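You operate a simulated robot arm through the tools that you are given. There is no shell and no other tool. Be economical: measure what you need, move in short steps, check, and stop when the job is done.

You are at the controls of a simulated robot arm. One attempt, no reset.

## Task
Put the 5 mm gap block from the top of the check bench on the grey steel block and the 6 mm gap block on the open shelf of the drawer cabinet. Stack the marker lamp marked "1" from the top of the check bench on top of the marker lamp marked "3". Put the 3 mm shim of the far cab from the top of the check bench on the work card and the 4 mm shim of the far cab on the floor of the far cab. Take the grey packing block and leave it on the black small mirror on the tray table. Take the hinge half from the top of the check bench and put it on top of the round filter marked drier there. Put one of the white blocks from the green crate on top of the panel filter on the top of the packing block table. Fetch the black vice block and set it on the top of the hose bench. Close the blue drawer of the kit rack. Put the panel switch that says "FAN" from the top of the long check table on top of the cream can and the panel switch labelled "heat" in the inside of the big red tray. Pull the hose bench drawer open. Any order will do. Set down upright: hinge half, black vice block, panel switch.

The check looks at the end state, three seconds after you hand in, the way a careful person would. Anything else that was tipped, shoved, dropped, spilled or broken makes it a failure.

## Robot
A 6-joint arm with a two-finger parallel gripper on a trunk, on a base that drives. Base frame: it is fixed to the floor where the robot stands at the start and does not move with it; the origin is under the middle of the robot, x ahead of it, y to its left, z up; the surface under the hand at the start is at about z = 86. Readings come in cm, rad, newtons and seconds.
Its first joint turns from -2.897 to 2.897 rad. Places, roughly: black vice block (7x4x7 cm) [840, 760, 90]; blue drawer of the kit rack [830, 760, 80]; cream can [-75, -375, 75]; floor of the far cab [330, -120, 70]; gap block [50, 0, 75]; grey packing block [100, -100, 75]; grey steel block (6x5x3 cm) [50, -30, 90]; hinge half [50, -100, 100]; hose bench drawer [450, 840, 80]; inside of the big red tray [-180, -130, 80]; marker lamp [75, 25, 100]; open shelf of the drawer cabinet [110, -360, 50]; panel filter [600, 750, 75]; panel switch [-25, -375, 75]; round filter marked drier [75, -50, 100]; shim of the far cab [75, 50, 75]; small mirror on the tray table (9x17x3 cm) [60, -80, 90]; top of the hose bench (15x12 cm) [440, 846, 88]; white block [850, 925, 75]; work card [50, 50, 75]. Payload 3.91 kg.
Tool frame: the origin (TCP) lies between the finger pads and is the grasp point; the fingertips stand 3 cm ahead of it; z points along the fingers, y is the line along which they close. Largest opening 11 cm; finger width 2, thickness 1; the body of the gripper, 4.8 by 11.2 cm, starts 5.5 cm behind the TCP.
Orientation is told as [roll, pitch, yaw] about the base's x, y, z axes, in that order, counted from this pose: with the fingers straight down and closing along the base's y, the tool's x points along the base's -x, its y along +y and its z along -z.

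## Interface
- The arm moves only by the tool play_rows. Its argument "motion" is a list of rows, each a list of 6 numbers: the shift along the base's x, y, z in units of 400 mm (1.0 is 400 mm), then the turn, a rotation vector about the base's x, y, z in units of 60 degrees (1.0 is 60 degrees). In form: [[tx, ty, tz, ax, ay, az], ...]. A call has 1 to 20 rows; each row is the pose to reach, as a shift and turn from the pose commanded when the call began. "gripper" is the closure in counts, from 0 (fully open) to 255 (shut), set as the call begins (left out, the last holds). A call with a number of a shift or a turn outside -1 to 1 is refused whole. A row lasts 0.2 s, in which the tool goes at most 5 cm and 0.15 rad; a call with a longer step from one row to the next is refused whole, and so is a gripper value outside its range. A pose out of reach is approached as far as the arm can. The call stops where the force on the tool passes 40 N (or 10 N more than at its start, if that is more) or the arm is blocked; 0.2 s more then pass. The fingers move at their own pace (about 15.3 cm/s each) and stop on an object; they squeeze with about 40 N. The grip force told is the motor's: it shows also when the fingers shut on nothing. Time passes only in rows, and 0.2 s behind the last, so rows that repeat a pose let the fingers close. It gives the time, the measured TCP pose, the force on the tool (base axes), the opening and the grip force at its end, in the units of the frame above (readings bear some noise), with the torque about the TCP (base axes, N m) and any sound that the robot's microphone picked up.
- Cameras (640 x 400 px; columns grow to the right, rows downward): "scene" is now at [21.11, 19.85, 136.14]; the picture's right is [-0.52, -0.86, 0.00], its down [-0.60, 0.36, -0.72] and it looks along [0.61, -0.37, -0.70] (base axes); focal length 214 px, centre (320, 200). "wrist" rides on the gripper at [7.2, 1.7, -10.3] in the tool frame; the picture's right is [-0.23, 0.97, 0.00], its down [-0.76, -0.18, -0.62] and it looks along [-0.61, -0.14, 0.78] (tool axes); focal length 222 px, centre (320, 200). There is no depth. A picture from a camera that has moved, and an enlarged one, comes with that camera's place and axes in the base frame and with its lens. The place of the scene camera against the robot may be out by one fixed shift of up to 1.8 cm in any direction.
- capture(camera): a new picture of that camera. The clock stands still meanwhile.
- roll_base(legs): drives the robot by 1 to 6 legs, each [ahead, turn to the left] in cm and rad, along the robot's own axes; the way and the turn of a leg run together, so that a leg with both is an arc; at most 150 cm and 3.142 rad a leg. The arm and the cameras ride along, it lands a little off, and it stops where it bumps. It gives what a move gives.
- pan_tilt(pan, tilt): turns the head with the scene camera to pan (to the left, within 2.094 rad either way) and tilt (down, from -0.506 to 1.204), counted from straight ahead of the robot. It gives what a move gives.
- inspect(camera, box): a new picture of the part [left, top, right, bottom] of that camera's present view, enlarged. The clock stands still meanwhile.
- close_job(): hands the job in; it is judged then, once.

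Go step by step. Nothing tells you exact positions but the pictures and the camera data: compare them with the known pose of the tool, close in by small moves and look again before you grip or let go. The budget is 567 turns and 360 pictures, counting those below and the enlarged ones. Unless the task says otherwise, let go and move clear before handing in, and close with one line.

The tools are called after "Emit:" by a JSON object that holds its "fn" and its "kwargs". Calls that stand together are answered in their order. play_rows: Moves the arm, as the interface text tells. Its arguments: {"type":"object","properties":{"motion":{"type":"array"},"gripper":{"type":"number"}},"required":["motion"]} The other tools are called the same way: roll_base (legs) drives the base; pan_tilt (pan, tilt) turns the head that bears the scene camera; capture (camera) takes a picture; inspect (camera, box) takes an enlarged picture of a part of a camera's view; close_job () hands the job in.

At the start:

```text
time_s: 0.0
ee_pos: [59.26, 23.89, 117.21]
tcp_rot: [-0.001, -0.001, 0.001]
wrist_force: [1.2, -0.4, 0.3]
ft_torque: [-0.02, -0.03, 0.02]
grip_width: 11.0
finger_force: 0.1
robot x, y, heading: [0.04, -0.6, -0.002]
head pan, tilt: [-0.543, 0.773]
```

scene: 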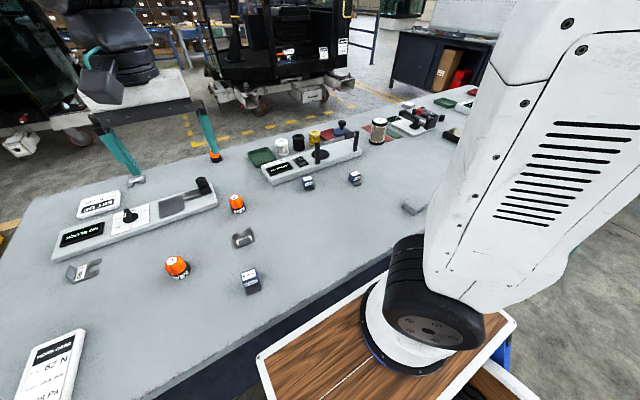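
wrist: 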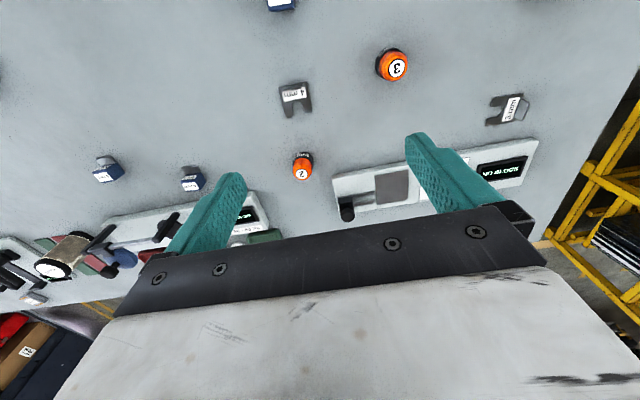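

I see the check bench ahead with lamps, shims, gap blocks and trays on it. First I look closer at the parts of the bench.

Emit:
{"fn": "inspect", "kwargs": {"camera": "scene", "box": [40, 160, 300, 322]}}

Emit:
{"fn": "inspect", "kwargs": {"camera": "scene", "box": [230, 80, 490, 242]}}

Emit:
{"fn": "inspect", "kwargs": {"camera": "scene", "box": [0, 0, 380, 237]}}

Emit:
{"fn": "inspect", "kwargs": {"camera": "wrist", "box": [0, 130, 320, 330]}}

```text
2.46 times, centred on (170, 241) of scene
camera zoom: at [21.11, 19.85, 136.14], right [-0.52, -0.86, 0.0], down [-0.6, 0.36, -0.72], along [0.61, -0.37, -0.7], focal length 528 px, centre (689, 99)
```

zoom: 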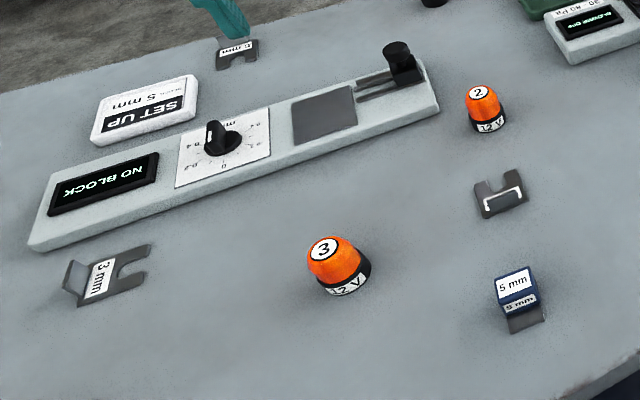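

```text
2.46 times, centred on (360, 161) of scene
camera zoom: at [21.11, 19.85, 136.14], right [-0.52, -0.86, 0.0], down [-0.6, 0.36, -0.72], along [0.61, -0.37, -0.7], focal length 528 px, centre (222, 296)
```

zoom: 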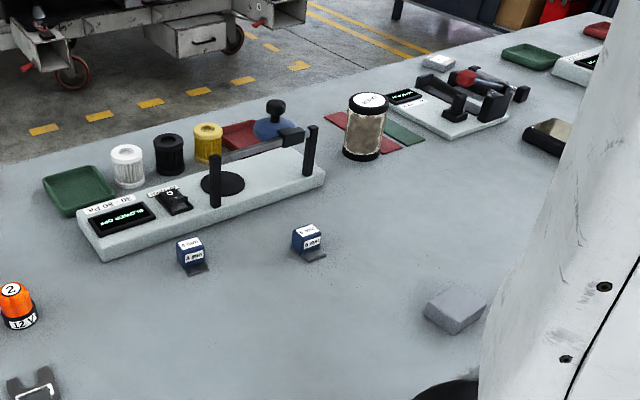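

```text
1.68 times, centred on (190, 118) of scene
camera zoom: at [21.11, 19.85, 136.14], right [-0.52, -0.86, 0.0], down [-0.6, 0.36, -0.72], along [0.61, -0.37, -0.7], focal length 361 px, centre (539, 337)
```

zoom: 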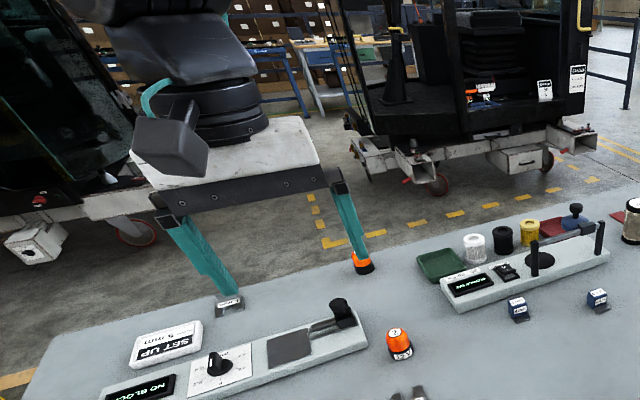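

```text
2.00 times, centred on (160, 230) of wrist
camera zoom: at [51.98, 25.48, 127.46], right [0.23, 0.97, 0.0], down [0.76, -0.18, 0.62], along [0.61, -0.14, -0.78], focal length 444 px, centre (640, 140)
```

zoom: 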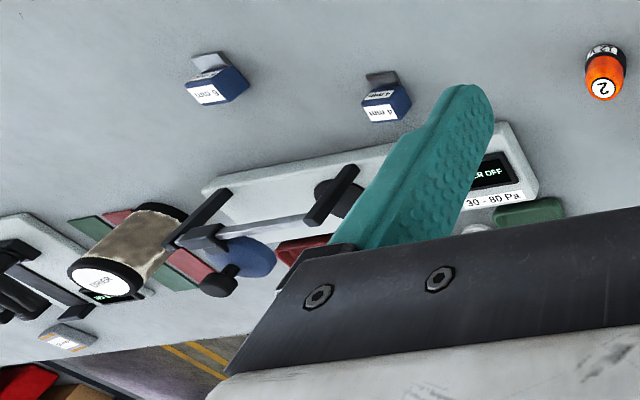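

The left part of the bench holds lamp 3, lamp 2, shims and the 5 mm block. Next I turn the head to see the rest of the bench and the surroundings.

Emit:
{"fn": "pan_tilt", "kwargs": {"pan": 0.5, "tilt": 0.8}}

Emit:
{"fn": "capture", "kwargs": {"camera": "scene"}}

Emit:
{"fn": "pan_tilt", "kwargs": {"pan": -0.5, "tilt": 0.2}}

Emit:
{"fn": "capture", "kwargs": {"camera": "scene"}}

Emit:
{"fn": "pan_tilt", "kwargs": {"pan": -1.6, "tilt": 0.3}}

Emit:
{"fn": "capture", "kwargs": {"camera": "scene"}}

Emit:
{"fn": "pan_tilt", "kwargs": {"pan": 1.5, "tilt": 0.1}}

Emit:
{"fn": "capture", "kwargs": {"camera": "scene"}}

```text
time_s: 1.3
ee_pos: [59.2, 23.84, 117.33]
tcp_rot: [0.001, -0.001, -0.001]
wrist_force: [-0.1, 0.1, 0.5]
ft_torque: [0.02, 0.01, -0.03]
grip_width: 11.03
finger_force: 0.1
robot x, y, heading: [-0.07, -0.31, -0.0]
head pan, tilt: [0.499, 0.799]
```

```text
353 pictures are left
camera scene: at [21.18, 27.94, 135.92], right [0.48, -0.88, 0.0], down [-0.63, -0.34, -0.7], along [0.61, 0.33, -0.72], focal length 214 px, centre (320, 200)
```

scene: 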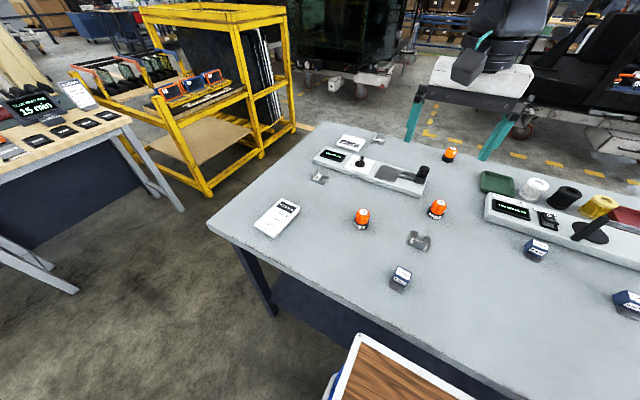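

```text
time_s: 2.6
ee_pos: [59.3, 23.77, 117.2]
tcp_rot: [0.0, -0.001, 0.001]
wrist_force: [0.0, -1.4, -0.6]
ft_torque: [-0.01, 0.01, 0.02]
grip_width: 11.01
finger_force: 0.1
robot x, y, heading: [-0.23, -0.36, 0.002]
head pan, tilt: [-0.499, 0.201]
```

```text
352 pictures are left
camera scene: at [22.28, 19.62, 141.28], right [-0.48, -0.88, 0.0], down [-0.18, 0.1, -0.98], along [0.86, -0.47, -0.2], focal length 214 px, centre (320, 200)
```

scene: 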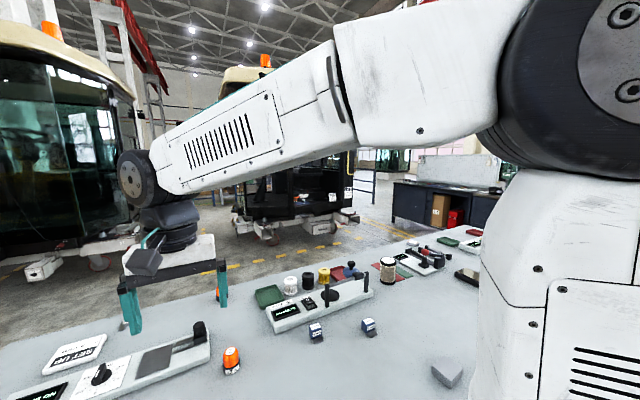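

```text
time_s: 3.9
ee_pos: [59.35, 23.85, 117.1]
tcp_rot: [0.001, 0.001, 0.001]
wrist_force: [0.2, -0.2, -0.2]
ft_torque: [-0.03, 0.01, -0.01]
grip_width: 10.98
finger_force: 0.1
robot x, y, heading: [-0.29, -0.49, -0.0]
head pan, tilt: [-1.6, 0.3]
```

```text
351 pictures are left
camera scene: at [13.82, 14.75, 140.36], right [-1.0, 0.03, 0.0], down [0.01, 0.3, -0.96], along [-0.03, -0.95, -0.3], focal length 214 px, centre (320, 200)
```

scene: 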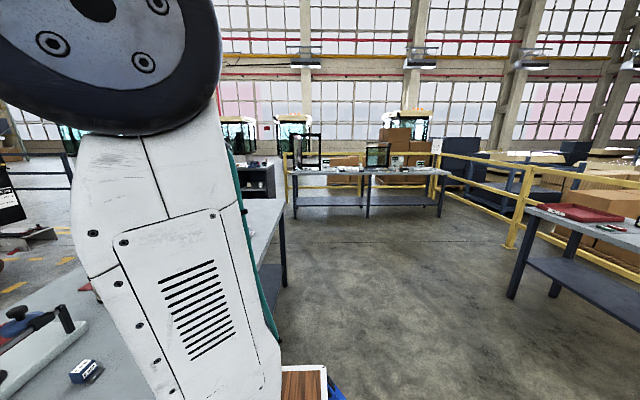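

```text
time_s: 6.6
ee_pos: [59.37, 23.76, 117.13]
tcp_rot: [-0.001, -0.001, -0.001]
wrist_force: [-0.3, -0.1, -0.6]
ft_torque: [0.01, -0.03, -0.01]
grip_width: 10.98
finger_force: 0.1
robot x, y, heading: [-0.22, -0.54, 0.0]
head pan, tilt: [1.499, 0.099]
```

```text
350 pictures are left
camera scene: at [14.75, 33.26, 142.22], right [1.0, -0.07, 0.0], down [-0.01, -0.1, -0.99], along [0.07, 0.99, -0.1], focal length 214 px, centre (320, 200)
```

scene: 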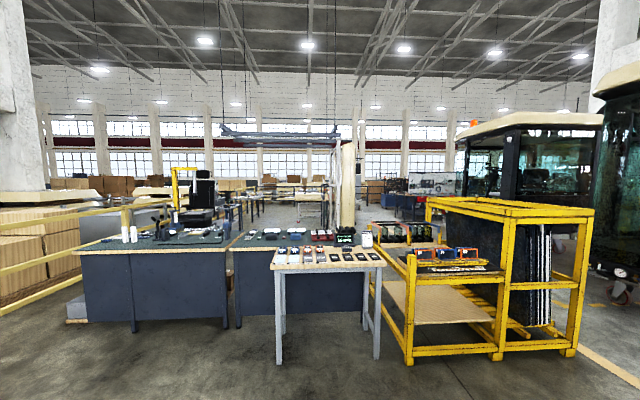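

Lamp 3 is near (60, 36), the 5 mm block near (49, 21), the 4 mm shim near (61, 19), the 3 mm shim near (72, 55), and lamp 1 probably near (106, 17). I move the hand over the 5 mm block for a close look.

Emit:
{"fn": "play_rows", "kwargs": {"motion": [[-0.08, -0.02, -0.08, 0, 0, 0], [-0.16, -0.05, -0.16, 0, 0, 0], [-0.25, -0.075, -0.25, 0, 0, 0], [-0.25, -0.075, -0.25, 0, 0, 0]], "gripper": 0}}

Emit:
{"fn": "capture", "kwargs": {"camera": "wrist"}}

Emit:
{"fn": "pan_tilt", "kwargs": {"pan": -0.3, "tilt": 0.9}}

Emit:
{"fn": "capture", "kwargs": {"camera": "scene"}}

```text
refused: row 3 steps farther than a row can; nothing moved
```

```text
349 pictures are left
camera wrist: at [51.98, 25.48, 127.46], right [0.23, 0.97, 0.0], down [0.76, -0.18, 0.62], along [0.61, -0.14, -0.78], focal length 222 px, centre (320, 200)
```

wrist: 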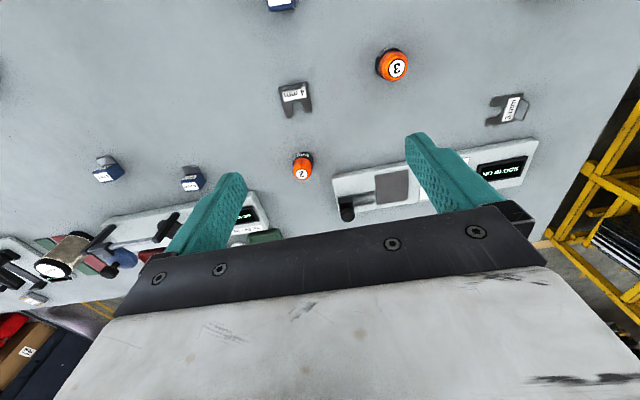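

```text
time_s: 8.4
ee_pos: [59.32, 23.84, 117.15]
tcp_rot: [0.0, 0.001, -0.001]
wrist_force: [0.4, 0.6, 0.3]
ft_torque: [-0.02, 0.02, 0.03]
grip_width: 11.01
finger_force: 0.1
robot x, y, heading: [-0.18, -0.59, 0.003]
head pan, tilt: [-0.3, 0.901]
```

```text
348 pictures are left
camera scene: at [21.31, 21.85, 135.13], right [-0.3, -0.96, 0.0], down [-0.75, 0.23, -0.62], along [0.59, -0.18, -0.78], focal length 214 px, centre (320, 200)
```

scene: 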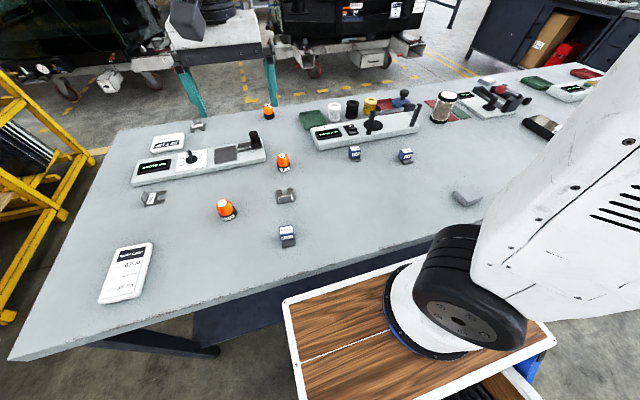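

Rows must be shorter; I repeat the approach with smaller steps.

Emit:
{"fn": "play_rows", "kwargs": {"motion": [[-0.06, -0.018, -0.06, 0, 0, 0], [-0.12, -0.036, -0.12, 0, 0, 0], [-0.18, -0.054, -0.18, 0, 0, 0], [-0.24, -0.075, -0.24, 0, 0, 0], [-0.24, -0.075, -0.24, 0, 0, 0]], "gripper": 0}}

Emit:
{"fn": "capture", "kwargs": {"camera": "wrist"}}

```text
time_s: 9.6
ee_pos: [49.52, 20.96, 107.45]
tcp_rot: [0.001, 0.001, -0.001]
wrist_force: [-0.3, 0.5, 0.2]
ft_torque: [0.03, -0.01, -0.02]
grip_width: 11.0
finger_force: 0.0
robot x, y, heading: [-0.09, -0.13, 0.002]
head pan, tilt: [-0.3, 0.901]
```

```text
347 pictures are left
camera wrist: at [42.2, 22.58, 117.79], right [0.23, 0.97, 0.0], down [0.76, -0.18, 0.62], along [0.61, -0.14, -0.78], focal length 222 px, centre (320, 200)
```

wrist: 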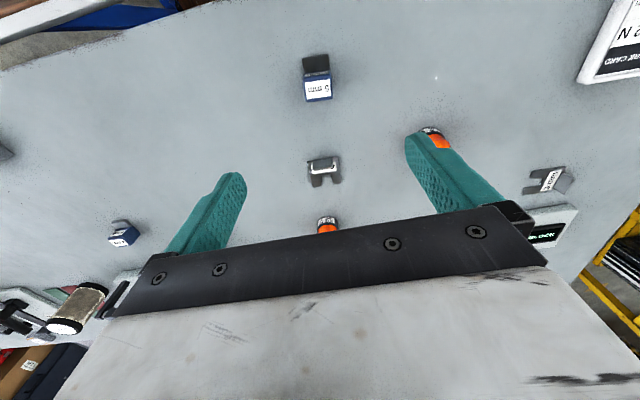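

I zoom in on the block between the fingers.

Emit:
{"fn": "inspect", "kwargs": {"camera": "wrist", "box": [260, 40, 380, 115]}}

Emit:
{"fn": "inspect", "kwargs": {"camera": "scene", "box": [230, 160, 350, 260]}}

```text
5.33 times, centred on (320, 78) of wrist
camera zoom: at [42.2, 22.58, 117.79], right [0.23, 0.97, 0.0], down [0.76, -0.18, 0.62], along [0.61, -0.14, -0.78], focal length 1185 px, centre (320, 853)
```

zoom: 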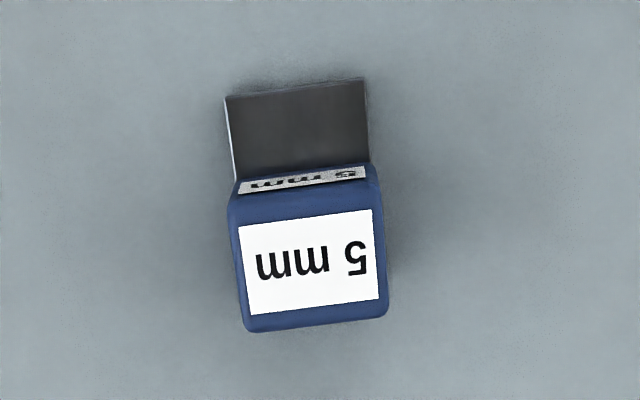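

```text
4.00 times, centred on (290, 210) of scene
camera zoom: at [21.31, 21.85, 135.13], right [-0.3, -0.96, 0.0], down [-0.75, 0.23, -0.62], along [0.59, -0.18, -0.78], focal length 858 px, centre (440, 160)
```

zoom: 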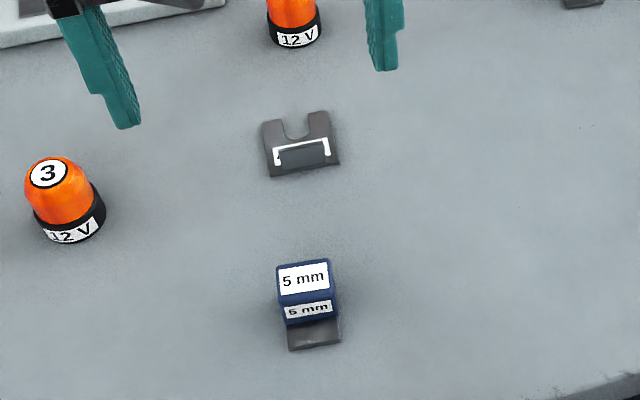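

The 5 mm block is centred near (48.2, 21.05), turned about -0.12 rad. I descend on it.

Emit:
{"fn": "play_rows", "kwargs": {"motion": [[-0.015, 0.002, -0.11, 0, 0, -0.06], [-0.033, 0.002, -0.22, 0, 0, -0.115], [-0.033, 0.002, -0.33, 0, 0, -0.115], [-0.033, 0.002, -0.43, 0, 0, -0.115], [-0.033, 0.002, -0.43, 0, 0, -0.115]]}}

Emit:
{"fn": "capture", "kwargs": {"camera": "wrist"}}

```text
time_s: 10.8
ee_pos: [48.33, 21.02, 90.05]
tcp_rot: [0.001, 0.0, -0.12]
wrist_force: [0.0, 0.2, 0.6]
ft_torque: [0.05, 0.0, -0.03]
grip_width: 11.0
finger_force: 0.0
robot x, y, heading: [0.08, -0.37, -0.006]
head pan, tilt: [-0.3, 0.901]
```

```text
344 pictures are left
camera wrist: at [41.25, 23.51, 100.34], right [0.34, 0.94, 0.0], down [0.73, -0.27, 0.62], along [0.59, -0.21, -0.78], focal length 222 px, centre (320, 200)
```

wrist: 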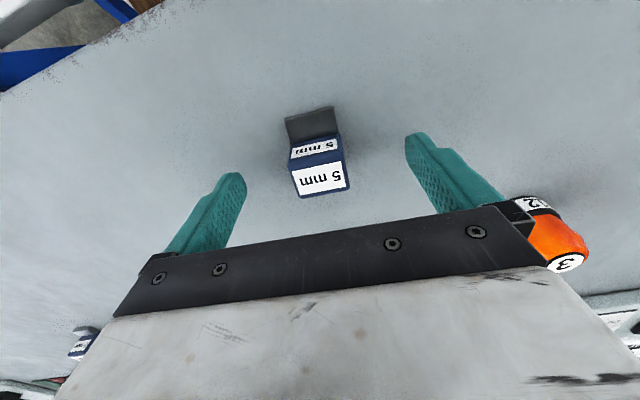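

The block sits squarely between the fingers. I close on it.

Emit:
{"fn": "play_rows", "kwargs": {"motion": [[0, 0, -0.01, 0, 0, 0], [0, 0, -0.01, 0, 0, 0], [0, 0, -0.01, 0, 0, 0], [0, 0, -0.01, 0, 0, 0]], "gripper": 255}}

Emit:
{"fn": "play_rows", "kwargs": {"motion": [[0, 0, 0.1, 0, 0, 0], [0, 0, 0.2, 0, 0, 0], [0, 0, 0.3, 0, 0, 0], [0, 0, 0.4, 0, 0, 0]]}}

Emit:
{"fn": "capture", "kwargs": {"camera": "wrist"}}

```text
time_s: 11.8
ee_pos: [48.36, 20.96, 89.75]
tcp_rot: [0.0, 0.001, -0.121]
wrist_force: [0.3, 0.5, 0.2]
ft_torque: [0.01, 0.0, -0.02]
grip_width: 3.32
finger_force: 40.3
robot x, y, heading: [0.19, -0.2, -0.004]
head pan, tilt: [-0.3, 0.901]
```

```text
time_s: 12.8
ee_pos: [48.19, 20.72, 105.87]
tcp_rot: [-0.001, 0.0, -0.121]
wrist_force: [0.2, 0.2, -1.3]
ft_torque: [-0.01, 0.0, -0.02]
grip_width: 3.3
finger_force: 40.4
robot x, y, heading: [0.0, -0.05, 0.002]
head pan, tilt: [-0.3, 0.901]
```

```text
343 pictures are left
camera wrist: at [41.24, 23.35, 116.17], right [0.34, 0.94, 0.0], down [0.73, -0.27, 0.62], along [0.59, -0.21, -0.78], focal length 222 px, centre (320, 200)
```

wrist: 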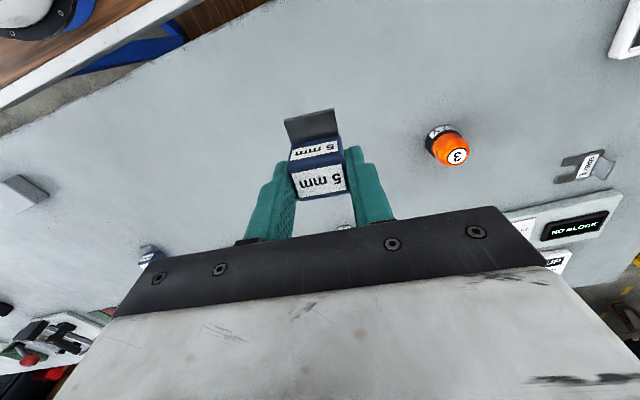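

The block is held. I carry it towards the grey steel block near (45 to 50, -27).

Emit:
{"fn": "play_rows", "kwargs": {"motion": [[0.06, -0.08, 0.02, 0, 0, 0], [0.12, -0.18, 0.04, 0, 0, 0], [0.15, -0.29, 0.04, 0, 0, 0.02], [0.17, -0.41, 0.04, 0, 0, 0.05], [0.17, -0.53, 0.04, 0, 0, 0.08], [0.15, -0.65, 0.04, 0, 0, 0.115], [0.13, -0.77, 0.04, 0, 0, 0.115], [0.1, -0.88, 0.04, 0, 0, 0.115], [0.07, -0.98, 0.04, 0, 0, 0.115], [0.07, -0.98, 0.04, 0, 0, 0.115]]}}

Emit:
{"fn": "capture", "kwargs": {"camera": "wrist"}}

```text
time_s: 15.0
ee_pos: [51.13, -18.26, 107.74]
tcp_rot: [0.001, 0.001, 0.0]
wrist_force: [0.0, 0.5, -1.5]
ft_torque: [-0.01, 0.03, 0.04]
grip_width: 3.33
finger_force: 40.2
robot x, y, heading: [-0.02, 0.2, -0.003]
head pan, tilt: [-0.3, 0.901]
```

```text
342 pictures are left
camera wrist: at [43.82, -16.72, 117.96], right [0.23, 0.97, 0.0], down [0.76, -0.18, 0.62], along [0.61, -0.14, -0.78], focal length 222 px, centre (320, 200)
```

wrist: 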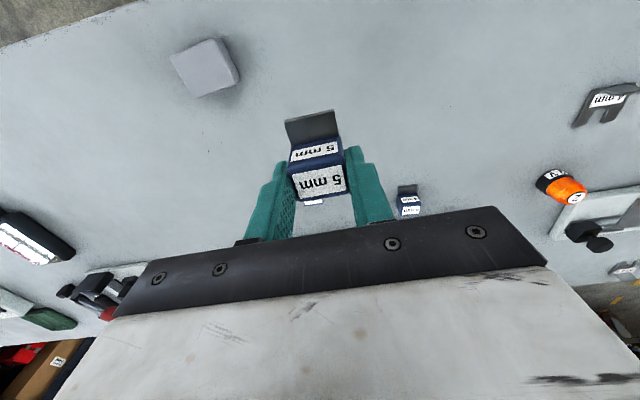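

The steel block is visible to the left; I zoom in to get its pose.

Emit:
{"fn": "inspect", "kwargs": {"camera": "wrist", "box": [140, 20, 300, 120]}}

```text
4.00 times, centred on (220, 70) of wrist
camera zoom: at [43.82, -16.72, 117.96], right [0.23, 0.97, 0.0], down [0.76, -0.18, 0.62], along [0.61, -0.14, -0.78], focal length 888 px, centre (720, 720)
```

zoom: 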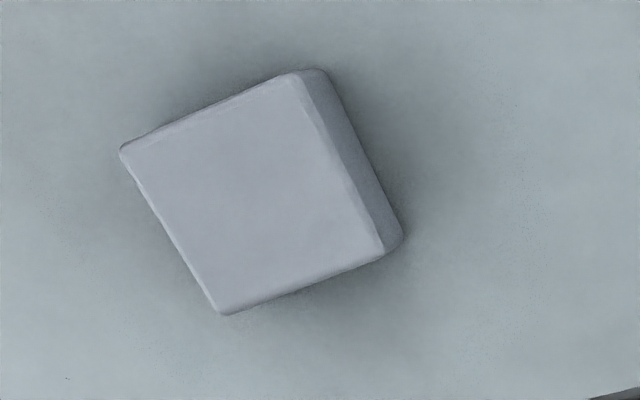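

The steel block is centred near (45.0, -30.4), turned about +0.07. I bring the gap block over it at z ≈ 95.

Emit:
{"fn": "play_rows", "kwargs": {"motion": [[-0.03, -0.1, -0.05, 0, 0, 0.035], [-0.08, -0.2, -0.1, 0, 0, 0.067], [-0.128, -0.303, -0.15, 0, 0, 0.067], [-0.128, -0.303, -0.25, 0, 0, 0.067], [-0.128, -0.303, -0.33, 0, 0, 0.067], [-0.128, -0.303, -0.33, 0, 0, 0.067]]}}

Emit:
{"fn": "capture", "kwargs": {"camera": "wrist"}}

Emit:
{"fn": "pan_tilt", "kwargs": {"pan": -0.7, "tilt": 0.9}}

Emit:
{"fn": "capture", "kwargs": {"camera": "scene"}}

```text
time_s: 16.4
ee_pos: [45.96, -30.46, 94.37]
tcp_rot: [-0.001, -0.001, 0.072]
wrist_force: [-0.1, -0.1, -0.4]
ft_torque: [0.04, 0.01, -0.02]
grip_width: 3.29
finger_force: 39.7
robot x, y, heading: [-0.16, -0.27, -0.001]
head pan, tilt: [-0.3, 0.901]
```

```text
340 pictures are left
camera wrist: at [38.55, -29.27, 104.63], right [0.16, 0.99, 0.0], down [0.77, -0.12, 0.62], along [0.62, -0.1, -0.78], focal length 222 px, centre (320, 200)
```

wrist: 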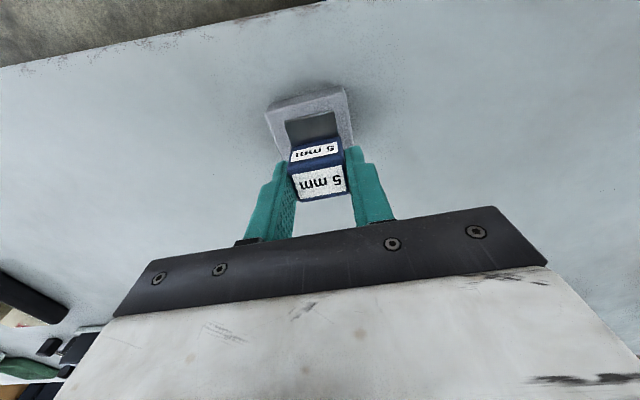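

```text
time_s: 17.2
ee_pos: [45.98, -30.33, 94.38]
tcp_rot: [0.0, -0.001, 0.07]
wrist_force: [-0.3, -0.5, -0.9]
ft_torque: [0.0, 0.02, 0.0]
grip_width: 3.32
finger_force: 40.0
robot x, y, heading: [0.02, -0.15, -0.002]
head pan, tilt: [-0.7, 0.901]
```

```text
339 pictures are left
camera scene: at [19.87, 19.21, 135.13], right [-0.64, -0.77, 0.0], down [-0.6, 0.5, -0.62], along [0.48, -0.4, -0.78], focal length 214 px, centre (320, 200)
```

scene: 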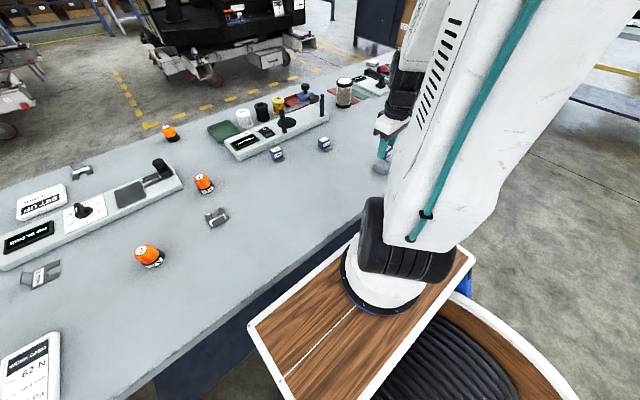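

Aligned over the steel block. I lower in small steps until it touches.

Emit:
{"fn": "play_rows", "kwargs": {"motion": [[0, 0, -0.03, 0, 0, 0], [0, 0, -0.036, 0, 0, 0], [0, 0, -0.041, 0, 0, 0], [0, 0, -0.046, 0, 0, 0], [0, 0, -0.051, 0, 0, 0], [0, 0, -0.056, 0, 0, 0]]}}

```text
time_s: 18.6
ee_pos: [45.96, -30.33, 92.23]
tcp_rot: [0.001, 0.001, 0.071]
wrist_force: [-0.9, 5.2, 18.1]
ft_torque: [0.24, 0.34, -0.05]
grip_width: 3.31
finger_force: 40.3
robot x, y, heading: [-0.2, -0.01, -0.002]
head pan, tilt: [-0.7, 0.901]
```

Contact felt. I open and lift away.

Emit:
{"fn": "play_rows", "kwargs": {"motion": [[0, 0, 0.003, 0, 0, 0], [0, 0, 0.003, 0, 0, 0], [0, 0, 0.003, 0, 0, 0], [0, 0, 0.1, 0, 0, 0], [0, 0, 0.2, 0, 0, 0], [0, 0, 0.3, 0, 0, 0], [0.1, 0, 0.35, 0, 0, 0]], "gripper": 120}}

Emit:
{"fn": "capture", "kwargs": {"camera": "wrist"}}

```text
time_s: 20.2
ee_pos: [49.73, -30.47, 106.27]
tcp_rot: [0.001, -0.001, 0.07]
wrist_force: [-0.4, -0.4, 0.5]
ft_torque: [-0.01, -0.01, -0.04]
grip_width: 5.8
finger_force: 0.2
robot x, y, heading: [0.21, -0.09, 0.003]
head pan, tilt: [-0.7, 0.901]
```

```text
338 pictures are left
camera wrist: at [42.47, -29.32, 116.62], right [0.16, 0.99, 0.0], down [0.77, -0.12, 0.62], along [0.61, -0.1, -0.78], focal length 222 px, centre (320, 200)
```

wrist: 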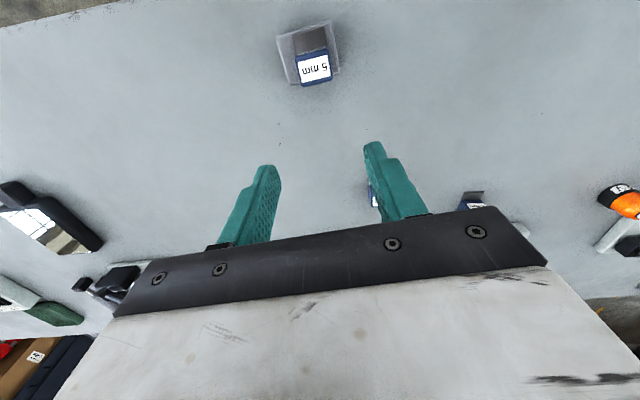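

The 5 mm block rests on the steel block. Next the 3 mm shim: I move the hand back to the left side.

Emit:
{"fn": "play_rows", "kwargs": {"motion": [[0.05, 0.1, 0.05, 0, 0, -0.02], [0.1, 0.21, 0.05, 0, 0, -0.04], [0.15, 0.32, 0.05, 0, 0, -0.067], [0.2, 0.43, 0.05, 0, 0, -0.067], [0.22, 0.54, 0.05, 0, 0, -0.067], [0.24, 0.66, 0.05, 0, 0, -0.067], [0.26, 0.78, 0.05, 0, 0, -0.067], [0.28, 0.9, 0.05, 0, 0, -0.067], [0.3, 1.0, 0.05, 0, 0, -0.067]], "gripper": 0}}

Emit:
{"fn": "play_rows", "kwargs": {"motion": [[0.0, 0.11, 0, 0, 0, 0], [0, 0.22, 0, 0, 0, 0], [0, 0.33, 0, 0, 0, 0], [0, 0.44, 0, 0, 0, 0], [0.0, 0.55, 0, 0, 0, 0], [0.05, 0.66, 0, 0, 0, 0], [0.1, 0.76, 0, 0, 0, 0], [0.15, 0.86, 0, 0, 0, 0], [0.15, 0.86, 0, 0, 0, 0]]}}

Emit:
{"fn": "capture", "kwargs": {"camera": "wrist"}}

```text
time_s: 22.2
ee_pos: [61.95, 9.42, 107.98]
tcp_rot: [0.0, 0.0, -0.002]
wrist_force: [-0.3, -0.5, -0.4]
ft_torque: [0.01, 0.03, 0.01]
grip_width: 11.03
finger_force: 0.1
robot x, y, heading: [-0.17, -0.28, -0.004]
head pan, tilt: [-0.7, 0.901]
```

```text
time_s: 24.2
ee_pos: [67.99, 44.22, 108.2]
tcp_rot: [0.0, 0.001, 0.0]
wrist_force: [-0.9, -1.0, -0.9]
ft_torque: [-0.01, -0.01, 0.0]
grip_width: 11.03
finger_force: 0.0
robot x, y, heading: [0.18, 0.09, 0.003]
head pan, tilt: [-0.7, 0.901]
```

```text
337 pictures are left
camera wrist: at [60.69, 45.89, 118.43], right [0.23, 0.97, 0.0], down [0.76, -0.18, 0.62], along [0.61, -0.14, -0.78], focal length 222 px, centre (320, 200)
```

wrist: 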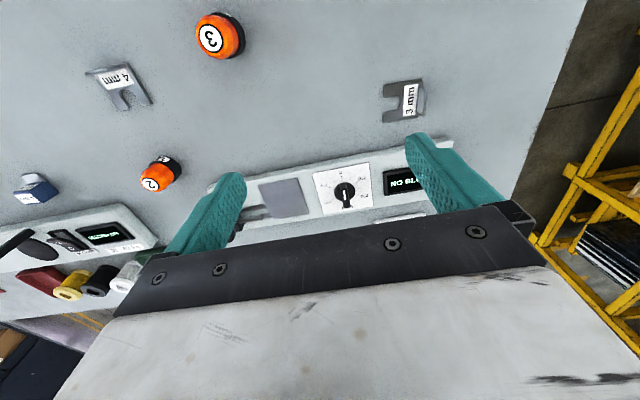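

I zoom on the 3 mm shim and the 4 mm shim.

Emit:
{"fn": "inspect", "kwargs": {"camera": "wrist", "box": [340, 50, 460, 125]}}

Emit:
{"fn": "inspect", "kwargs": {"camera": "wrist", "box": [60, 0, 260, 125]}}

```text
5.33 times, centred on (400, 88) of wrist
camera zoom: at [60.69, 45.89, 118.43], right [0.23, 0.97, 0.0], down [0.76, -0.18, 0.62], along [0.61, -0.14, -0.78], focal length 1185 px, centre (-107, 800)
```

zoom: 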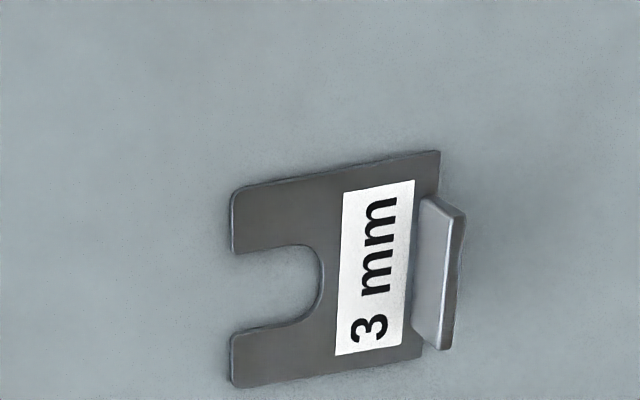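

```text
3.20 times, centred on (160, 62) of wrist
camera zoom: at [60.69, 45.89, 118.43], right [0.23, 0.97, 0.0], down [0.76, -0.18, 0.62], along [0.61, -0.14, -0.78], focal length 711 px, centre (832, 640)
```

zoom: 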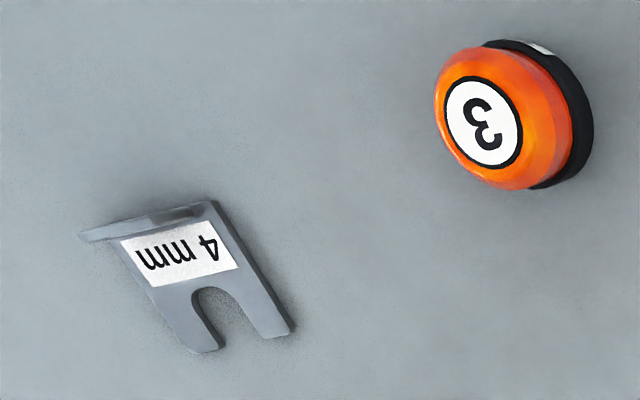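

The shim has a bent flange at its +y end; I look at it from the head camera to see how it leans.

Emit:
{"fn": "pan_tilt", "kwargs": {"pan": 0.5, "tilt": 0.6}}

Emit:
{"fn": "capture", "kwargs": {"camera": "scene"}}

Emit:
{"fn": "inspect", "kwargs": {"camera": "scene", "box": [255, 195, 375, 270]}}

```text
time_s: 25.6
ee_pos: [68.0, 44.21, 108.23]
tcp_rot: [-0.001, -0.002, 0.001]
wrist_force: [0.3, 0.7, -0.5]
ft_torque: [0.02, 0.01, 0.01]
grip_width: 11.01
finger_force: 0.2
robot x, y, heading: [-0.04, -0.33, -0.001]
head pan, tilt: [0.499, 0.6]
```

```text
334 pictures are left
camera scene: at [21.86, 28.31, 137.6], right [0.48, -0.88, 0.0], down [-0.5, -0.27, -0.82], along [0.72, 0.39, -0.57], focal length 214 px, centre (320, 200)
```

scene: 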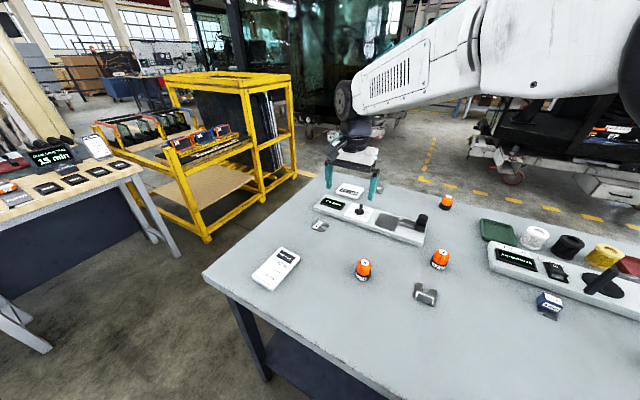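

```text
5.33 times, centred on (315, 232) of scene
camera zoom: at [21.86, 28.31, 137.6], right [0.48, -0.88, 0.0], down [-0.5, -0.27, -0.82], along [0.72, 0.39, -0.57], focal length 1144 px, centre (347, 27)
```

zoom: 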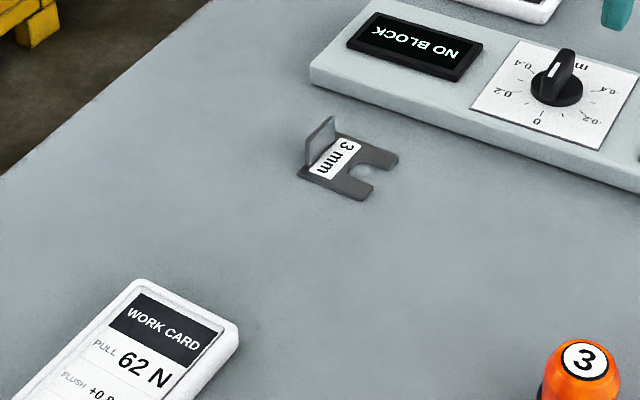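

The flange stands upright near (71.9, 57.15). I move above it with the fingers partly closed and check.

Emit:
{"fn": "play_rows", "kwargs": {"motion": [[0.03, 0.08, -0.05, 0, 0, 0], [0.06, 0.18, -0.1, 0, 0, 0], [0.0975, 0.27, -0.16, 0, 0, -0.03], [0.0975, 0.323, -0.25, 0, 0, -0.03], [0.0975, 0.323, -0.34, 0, 0, -0.03], [0.0975, 0.323, -0.34, 0, 0, -0.03]], "gripper": 162}}

Emit:
{"fn": "capture", "kwargs": {"camera": "wrist"}}

```text
time_s: 27.0
ee_pos: [71.83, 56.96, 94.46]
tcp_rot: [0.0, 0.0, -0.031]
wrist_force: [-0.3, 0.0, -0.4]
ft_torque: [-0.03, -0.01, 0.0]
grip_width: 4.07
finger_force: 0.1
robot x, y, heading: [-0.06, -0.2, -0.002]
head pan, tilt: [0.499, 0.6]
```

```text
332 pictures are left
camera wrist: at [64.65, 58.82, 104.78], right [0.26, 0.97, 0.0], down [0.76, -0.2, 0.62], along [0.6, -0.16, -0.78], focal length 222 px, centre (320, 200)
```

wrist: 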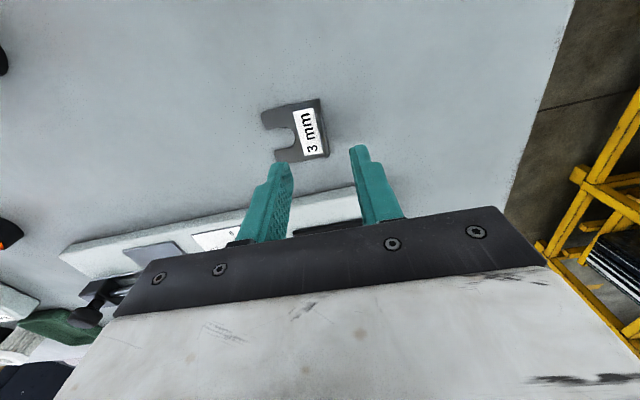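

Emit:
{"fn": "inspect", "kwargs": {"camera": "wrist", "box": [250, 80, 410, 180]}}

```text
4.00 times, centred on (330, 130) of wrist
camera zoom: at [64.65, 58.82, 104.78], right [0.26, 0.97, 0.0], down [0.76, -0.2, 0.62], along [0.6, -0.16, -0.78], focal length 888 px, centre (280, 480)
```

zoom: 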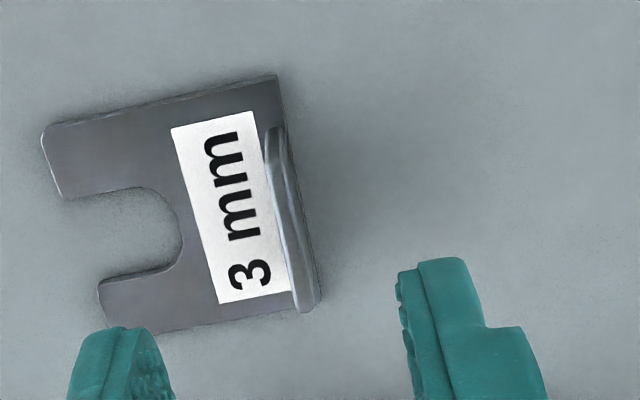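

The flange centre is about (71.5, 57.25). I lower onto it and close.

Emit:
{"fn": "play_rows", "kwargs": {"motion": [[-0.008, 0.007, -0.06, 0, 0, -0.03], [-0.008, 0.007, -0.1, 0, 0, -0.03], [-0.008, 0.007, -0.118, 0, 0, -0.03], [-0.008, 0.007, -0.118, 0, 0, -0.03]]}}

Emit:
{"fn": "capture", "kwargs": {"camera": "wrist"}}

```text
time_s: 28.0
ee_pos: [71.64, 57.27, 89.86]
tcp_rot: [0.0, 0.001, -0.061]
wrist_force: [-0.2, -0.3, 0.9]
ft_torque: [-0.03, 0.0, -0.02]
grip_width: 4.03
finger_force: 0.0
robot x, y, heading: [-0.12, -0.12, 0.002]
head pan, tilt: [0.499, 0.6]
```

```text
330 pictures are left
camera wrist: at [64.44, 59.31, 100.05], right [0.29, 0.96, 0.0], down [0.75, -0.23, 0.62], along [0.6, -0.18, -0.78], focal length 222 px, centre (320, 200)
```

wrist: 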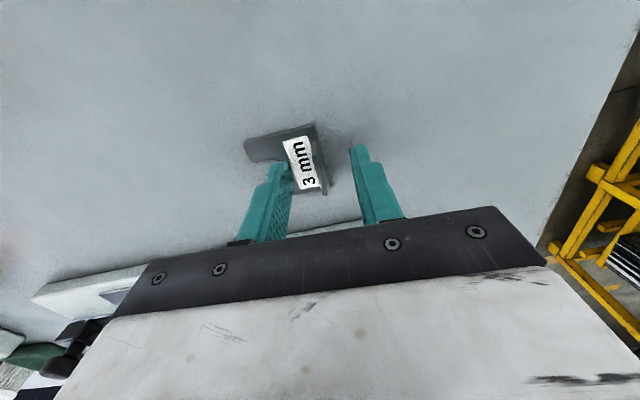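

Emit:
{"fn": "play_rows", "kwargs": {"motion": [[0, 0, -0.005, 0, 0, 0], [0, 0, -0.005, 0, 0, 0], [0, 0, -0.005, 0, 0, 0], [0, 0, -0.005, 0, 0, 0]], "gripper": 255}}

Emit:
{"fn": "play_rows", "kwargs": {"motion": [[0, 0, 0.05, 0, 0, 0], [0, 0, 0.15, 0, 0, 0], [0, 0, 0.25, 0, 0, 0]]}}

Emit:
{"fn": "capture", "kwargs": {"camera": "wrist"}}

```text
time_s: 29.0
ee_pos: [71.6, 57.22, 89.65]
tcp_rot: [0.002, -0.001, -0.063]
wrist_force: [1.4, 0.9, 11.6]
ft_torque: [-0.01, 0.1, 0.08]
grip_width: 0.31
finger_force: 40.3
robot x, y, heading: [-0.19, -0.22, -0.003]
head pan, tilt: [0.499, 0.6]
```

```text
time_s: 29.8
ee_pos: [71.54, 57.21, 99.64]
tcp_rot: [-0.002, 0.001, -0.063]
wrist_force: [0.4, -0.5, -1.7]
ft_torque: [0.01, -0.01, 0.02]
grip_width: 0.3
finger_force: 40.2
robot x, y, heading: [-0.06, -0.16, -0.0]
head pan, tilt: [0.499, 0.6]
```

```text
329 pictures are left
camera wrist: at [64.5, 59.26, 109.93], right [0.29, 0.96, 0.0], down [0.75, -0.23, 0.62], along [0.6, -0.18, -0.78], focal length 222 px, centre (320, 200)
```

wrist: 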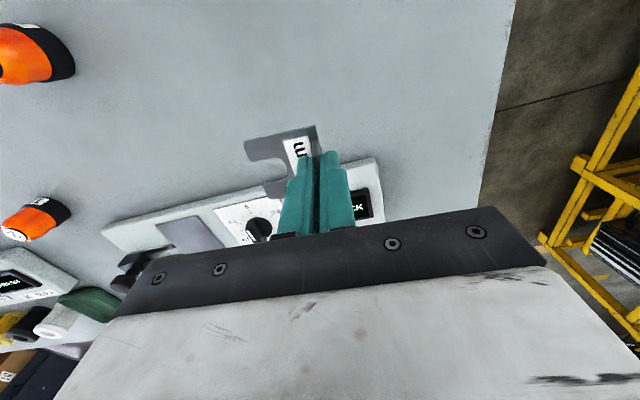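

The shim is held by its flange. I carry it over the work card.

Emit:
{"fn": "play_rows", "kwargs": {"motion": [[-0.1, 0, 0.05, 0, 0, 0.02], [-0.21, 0.02, 0.1, 0, 0, 0.04], [-0.32, 0.04, 0.1, 0, 0, 0.06], [-0.42, 0.06, 0.1, 0, 0, 0.06], [-0.52, 0.07, 0.1, 0, 0, 0.06], [-0.52, 0.07, 0.1, 0, 0, 0.06]]}}

Emit:
{"fn": "capture", "kwargs": {"camera": "wrist"}}

Emit:
{"fn": "capture", "kwargs": {"camera": "scene"}}

```text
time_s: 31.2
ee_pos: [50.79, 60.04, 103.55]
tcp_rot: [0.001, 0.0, -0.001]
wrist_force: [-0.6, 0.7, -0.6]
ft_torque: [0.02, 0.02, 0.01]
grip_width: 0.29
finger_force: 39.9
robot x, y, heading: [-0.07, 0.07, -0.0]
head pan, tilt: [0.499, 0.6]
```

```text
328 pictures are left
camera wrist: at [43.63, 61.58, 113.86], right [0.23, 0.97, 0.0], down [0.76, -0.18, 0.62], along [0.61, -0.14, -0.78], focal length 222 px, centre (320, 200)
```

wrist: 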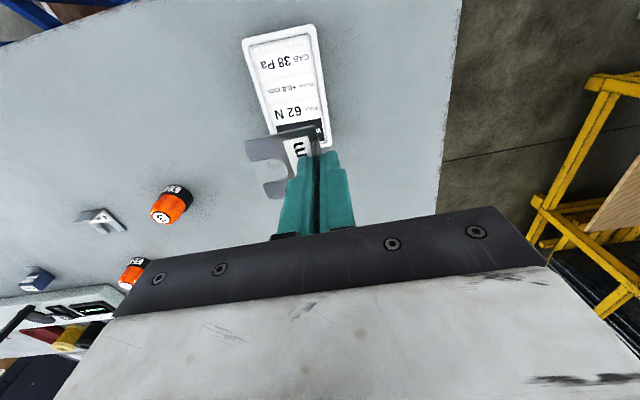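

```text
327 pictures are left
camera scene: at [21.86, 28.33, 137.6], right [0.48, -0.88, 0.0], down [-0.5, -0.27, -0.82], along [0.72, 0.39, -0.57], focal length 214 px, centre (320, 200)
```

scene: 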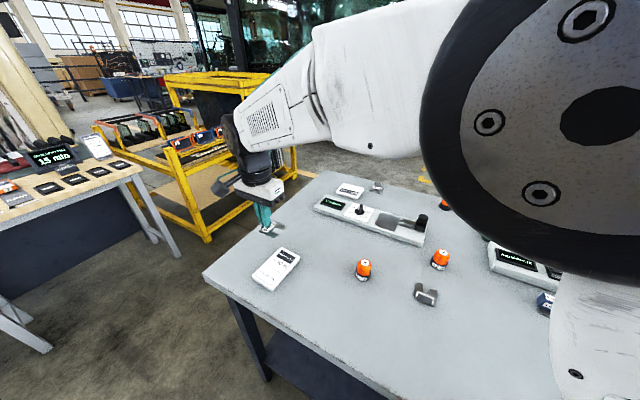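

The card spans about x 43.5–54.7, y 54–61. I lower the shim over its middle.

Emit:
{"fn": "play_rows", "kwargs": {"motion": [[-0.045, -0.009, -0.1, 0, 0, -0.02], [-0.045, -0.009, -0.2, 0, 0, -0.02], [-0.045, -0.009, -0.28, 0, 0, -0.02], [-0.045, -0.009, -0.28, 0, 0, -0.02]]}}

Emit:
{"fn": "capture", "kwargs": {"camera": "wrist"}}

```text
time_s: 32.2
ee_pos: [49.05, 59.72, 92.45]
tcp_rot: [0.0, 0.0, -0.021]
wrist_force: [0.1, 0.8, -1.5]
ft_torque: [0.0, 0.02, 0.0]
grip_width: 0.28
finger_force: 40.1
robot x, y, heading: [0.18, -0.18, 0.002]
head pan, tilt: [0.499, 0.6]
```

```text
326 pictures are left
camera wrist: at [41.88, 61.46, 102.7], right [0.25, 0.97, 0.0], down [0.76, -0.19, 0.62], along [0.6, -0.15, -0.78], focal length 222 px, centre (320, 200)
```

wrist: 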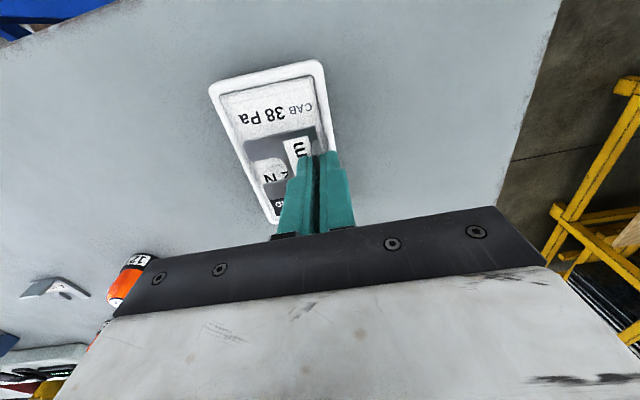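

The shim lies inside the card's outline. I lower slowly till contact.

Emit:
{"fn": "play_rows", "kwargs": {"motion": [[0, 0, -0.015, 0, 0, 0], [0, 0, -0.022, 0, 0, 0], [0, 0, -0.028, 0, 0, 0], [0, 0, -0.033, 0, 0, 0], [0, 0, -0.038, 0, 0, 0]]}}

```text
time_s: 33.4
ee_pos: [49.04, 59.79, 91.17]
tcp_rot: [0.005, -0.002, -0.022]
wrist_force: [2.5, 1.6, 25.0]
ft_torque: [-0.14, -0.05, 0.01]
grip_width: 0.3
finger_force: 40.0
robot x, y, heading: [0.21, -0.15, -0.004]
head pan, tilt: [0.499, 0.6]
```

Emit:
{"fn": "play_rows", "kwargs": {"motion": [[0, 0, 0.006, 0, 0, 0], [0, 0, 0.006, 0, 0, 0], [0, 0, 0.006, 0, 0, 0], [0, 0, 0.1, 0, 0, 0], [0, 0, 0.2, 0, 0, 0], [0, 0, 0.3, 0, 0, 0], [0, 0, 0.35, 0, 0, 0]], "gripper": 200}}

Emit:
{"fn": "capture", "kwargs": {"camera": "wrist"}}

```text
time_s: 35.0
ee_pos: [48.96, 59.61, 104.83]
tcp_rot: [-0.001, -0.001, -0.02]
wrist_force: [-0.3, 0.6, -0.9]
ft_torque: [-0.02, 0.02, -0.06]
grip_width: 2.42
finger_force: 0.1
robot x, y, heading: [-0.21, -0.67, -0.0]
head pan, tilt: [0.499, 0.6]
```

```text
325 pictures are left
camera wrist: at [41.79, 61.45, 115.2], right [0.25, 0.97, 0.0], down [0.76, -0.19, 0.62], along [0.6, -0.15, -0.78], focal length 222 px, centre (320, 200)
```

wrist: 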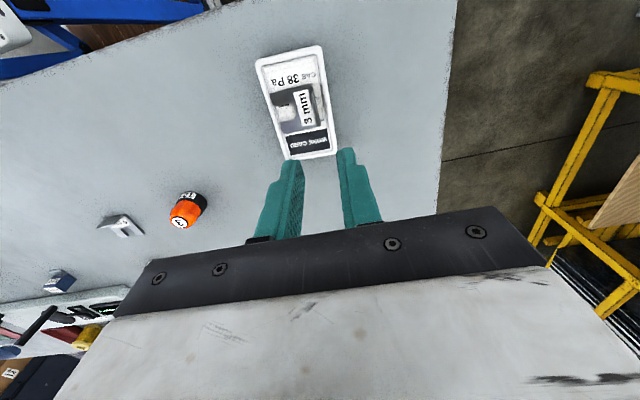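

The 3 mm shim is on the card. Next lamp 1, at the far edge; I move out over the bench to look at it.

Emit:
{"fn": "play_rows", "kwargs": {"motion": [[0.08, -0.08, 0.05, 0, 0, 0], [0.16, -0.16, 0.1, 0, 0, 0], [0.24, -0.24, 0.15, 0, 0, 0], [0.32, -0.32, 0.2, 0, 0, 0], [0.4, -0.4, 0.2, 0, 0, 0.02], [0.48, -0.48, 0.2, 0, 0, 0.02], [0.56, -0.56, 0.2, 0, 0, 0.02], [0.64, -0.64, 0.2, 0, 0, 0.02], [0.72, -0.72, 0.2, 0, 0, 0.02], [0.8, -0.8, 0.2, 0, 0, 0.02], [0.87, -0.88, 0.2, 0, 0, 0.02], [0.93, -0.97, 0.2, 0, 0, 0.02], [0.93, -0.97, 0.2, 0, 0, 0.02]], "gripper": 0}}

Emit:
{"fn": "capture", "kwargs": {"camera": "wrist"}}

Emit:
{"fn": "capture", "kwargs": {"camera": "scene"}}

```text
time_s: 37.8
ee_pos: [86.22, 20.71, 113.12]
tcp_rot: [0.001, 0.0, 0.0]
wrist_force: [0.3, -0.5, 0.1]
ft_torque: [-0.03, -0.03, 0.01]
grip_width: 10.98
finger_force: 0.0
robot x, y, heading: [0.09, -0.27, -0.002]
head pan, tilt: [0.499, 0.6]
```

```text
324 pictures are left
camera wrist: at [78.89, 22.29, 123.37], right [0.23, 0.97, 0.0], down [0.76, -0.18, 0.62], along [0.61, -0.14, -0.78], focal length 222 px, centre (320, 200)
```

wrist: 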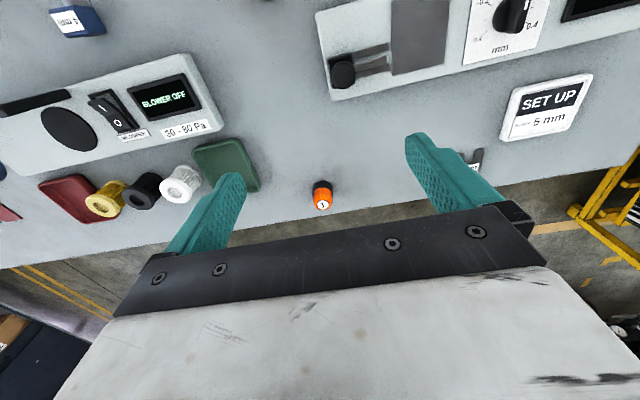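

```text
323 pictures are left
camera scene: at [21.85, 28.31, 137.61], right [0.48, -0.88, 0.0], down [-0.5, -0.27, -0.83], along [0.72, 0.39, -0.56], focal length 214 px, centre (320, 200)
```

scene: 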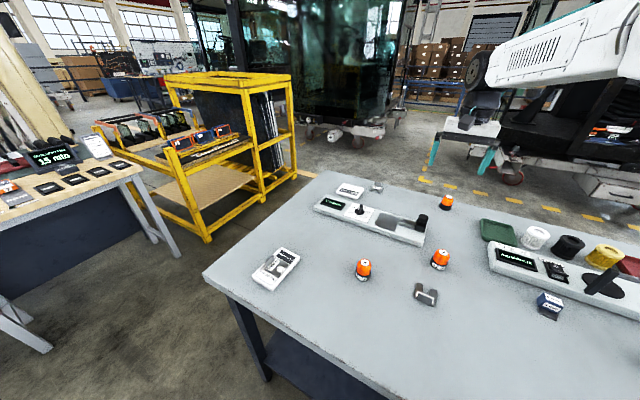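

Lamp "1" is near (104.6, 16.6). It lies beyond straight-down reach, so I try with the tool tilted outward 30°.

Emit:
{"fn": "play_rows", "kwargs": {"motion": [[0.05, -0.02, 0, 0, -0.125, 0], [0.1, -0.04, 0, 0, -0.25, 0], [0.15, -0.07, -0.03, 0, -0.375, 0], [0.2, -0.09, -0.06, 0, -0.5, 0], [0.25, -0.1, -0.12, 0, -0.5, 0], [0.3, -0.103, -0.2, 0, -0.5, 0], [0.3, -0.103, -0.2, 0, -0.5, 0]], "gripper": 80}}

Emit:
{"fn": "capture", "kwargs": {"camera": "wrist"}}

```text
time_s: 39.4
ee_pos: [98.29, 16.76, 104.88]
tcp_rot: [0.001, -0.524, -0.001]
wrist_force: [-1.3, -1.0, 0.1]
ft_torque: [0.01, -0.02, 0.0]
grip_width: 7.54
finger_force: 0.0
robot x, y, heading: [0.36, -0.27, 0.002]
head pan, tilt: [0.499, 0.6]
```

```text
322 pictures are left
camera wrist: at [86.83, 18.4, 110.18], right [0.2, 0.97, 0.11], down [0.35, -0.18, 0.92], along [0.92, -0.14, -0.37], focal length 222 px, centre (320, 200)
```

wrist: 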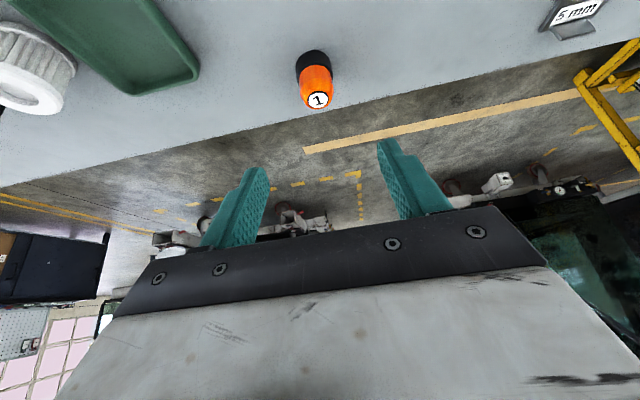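

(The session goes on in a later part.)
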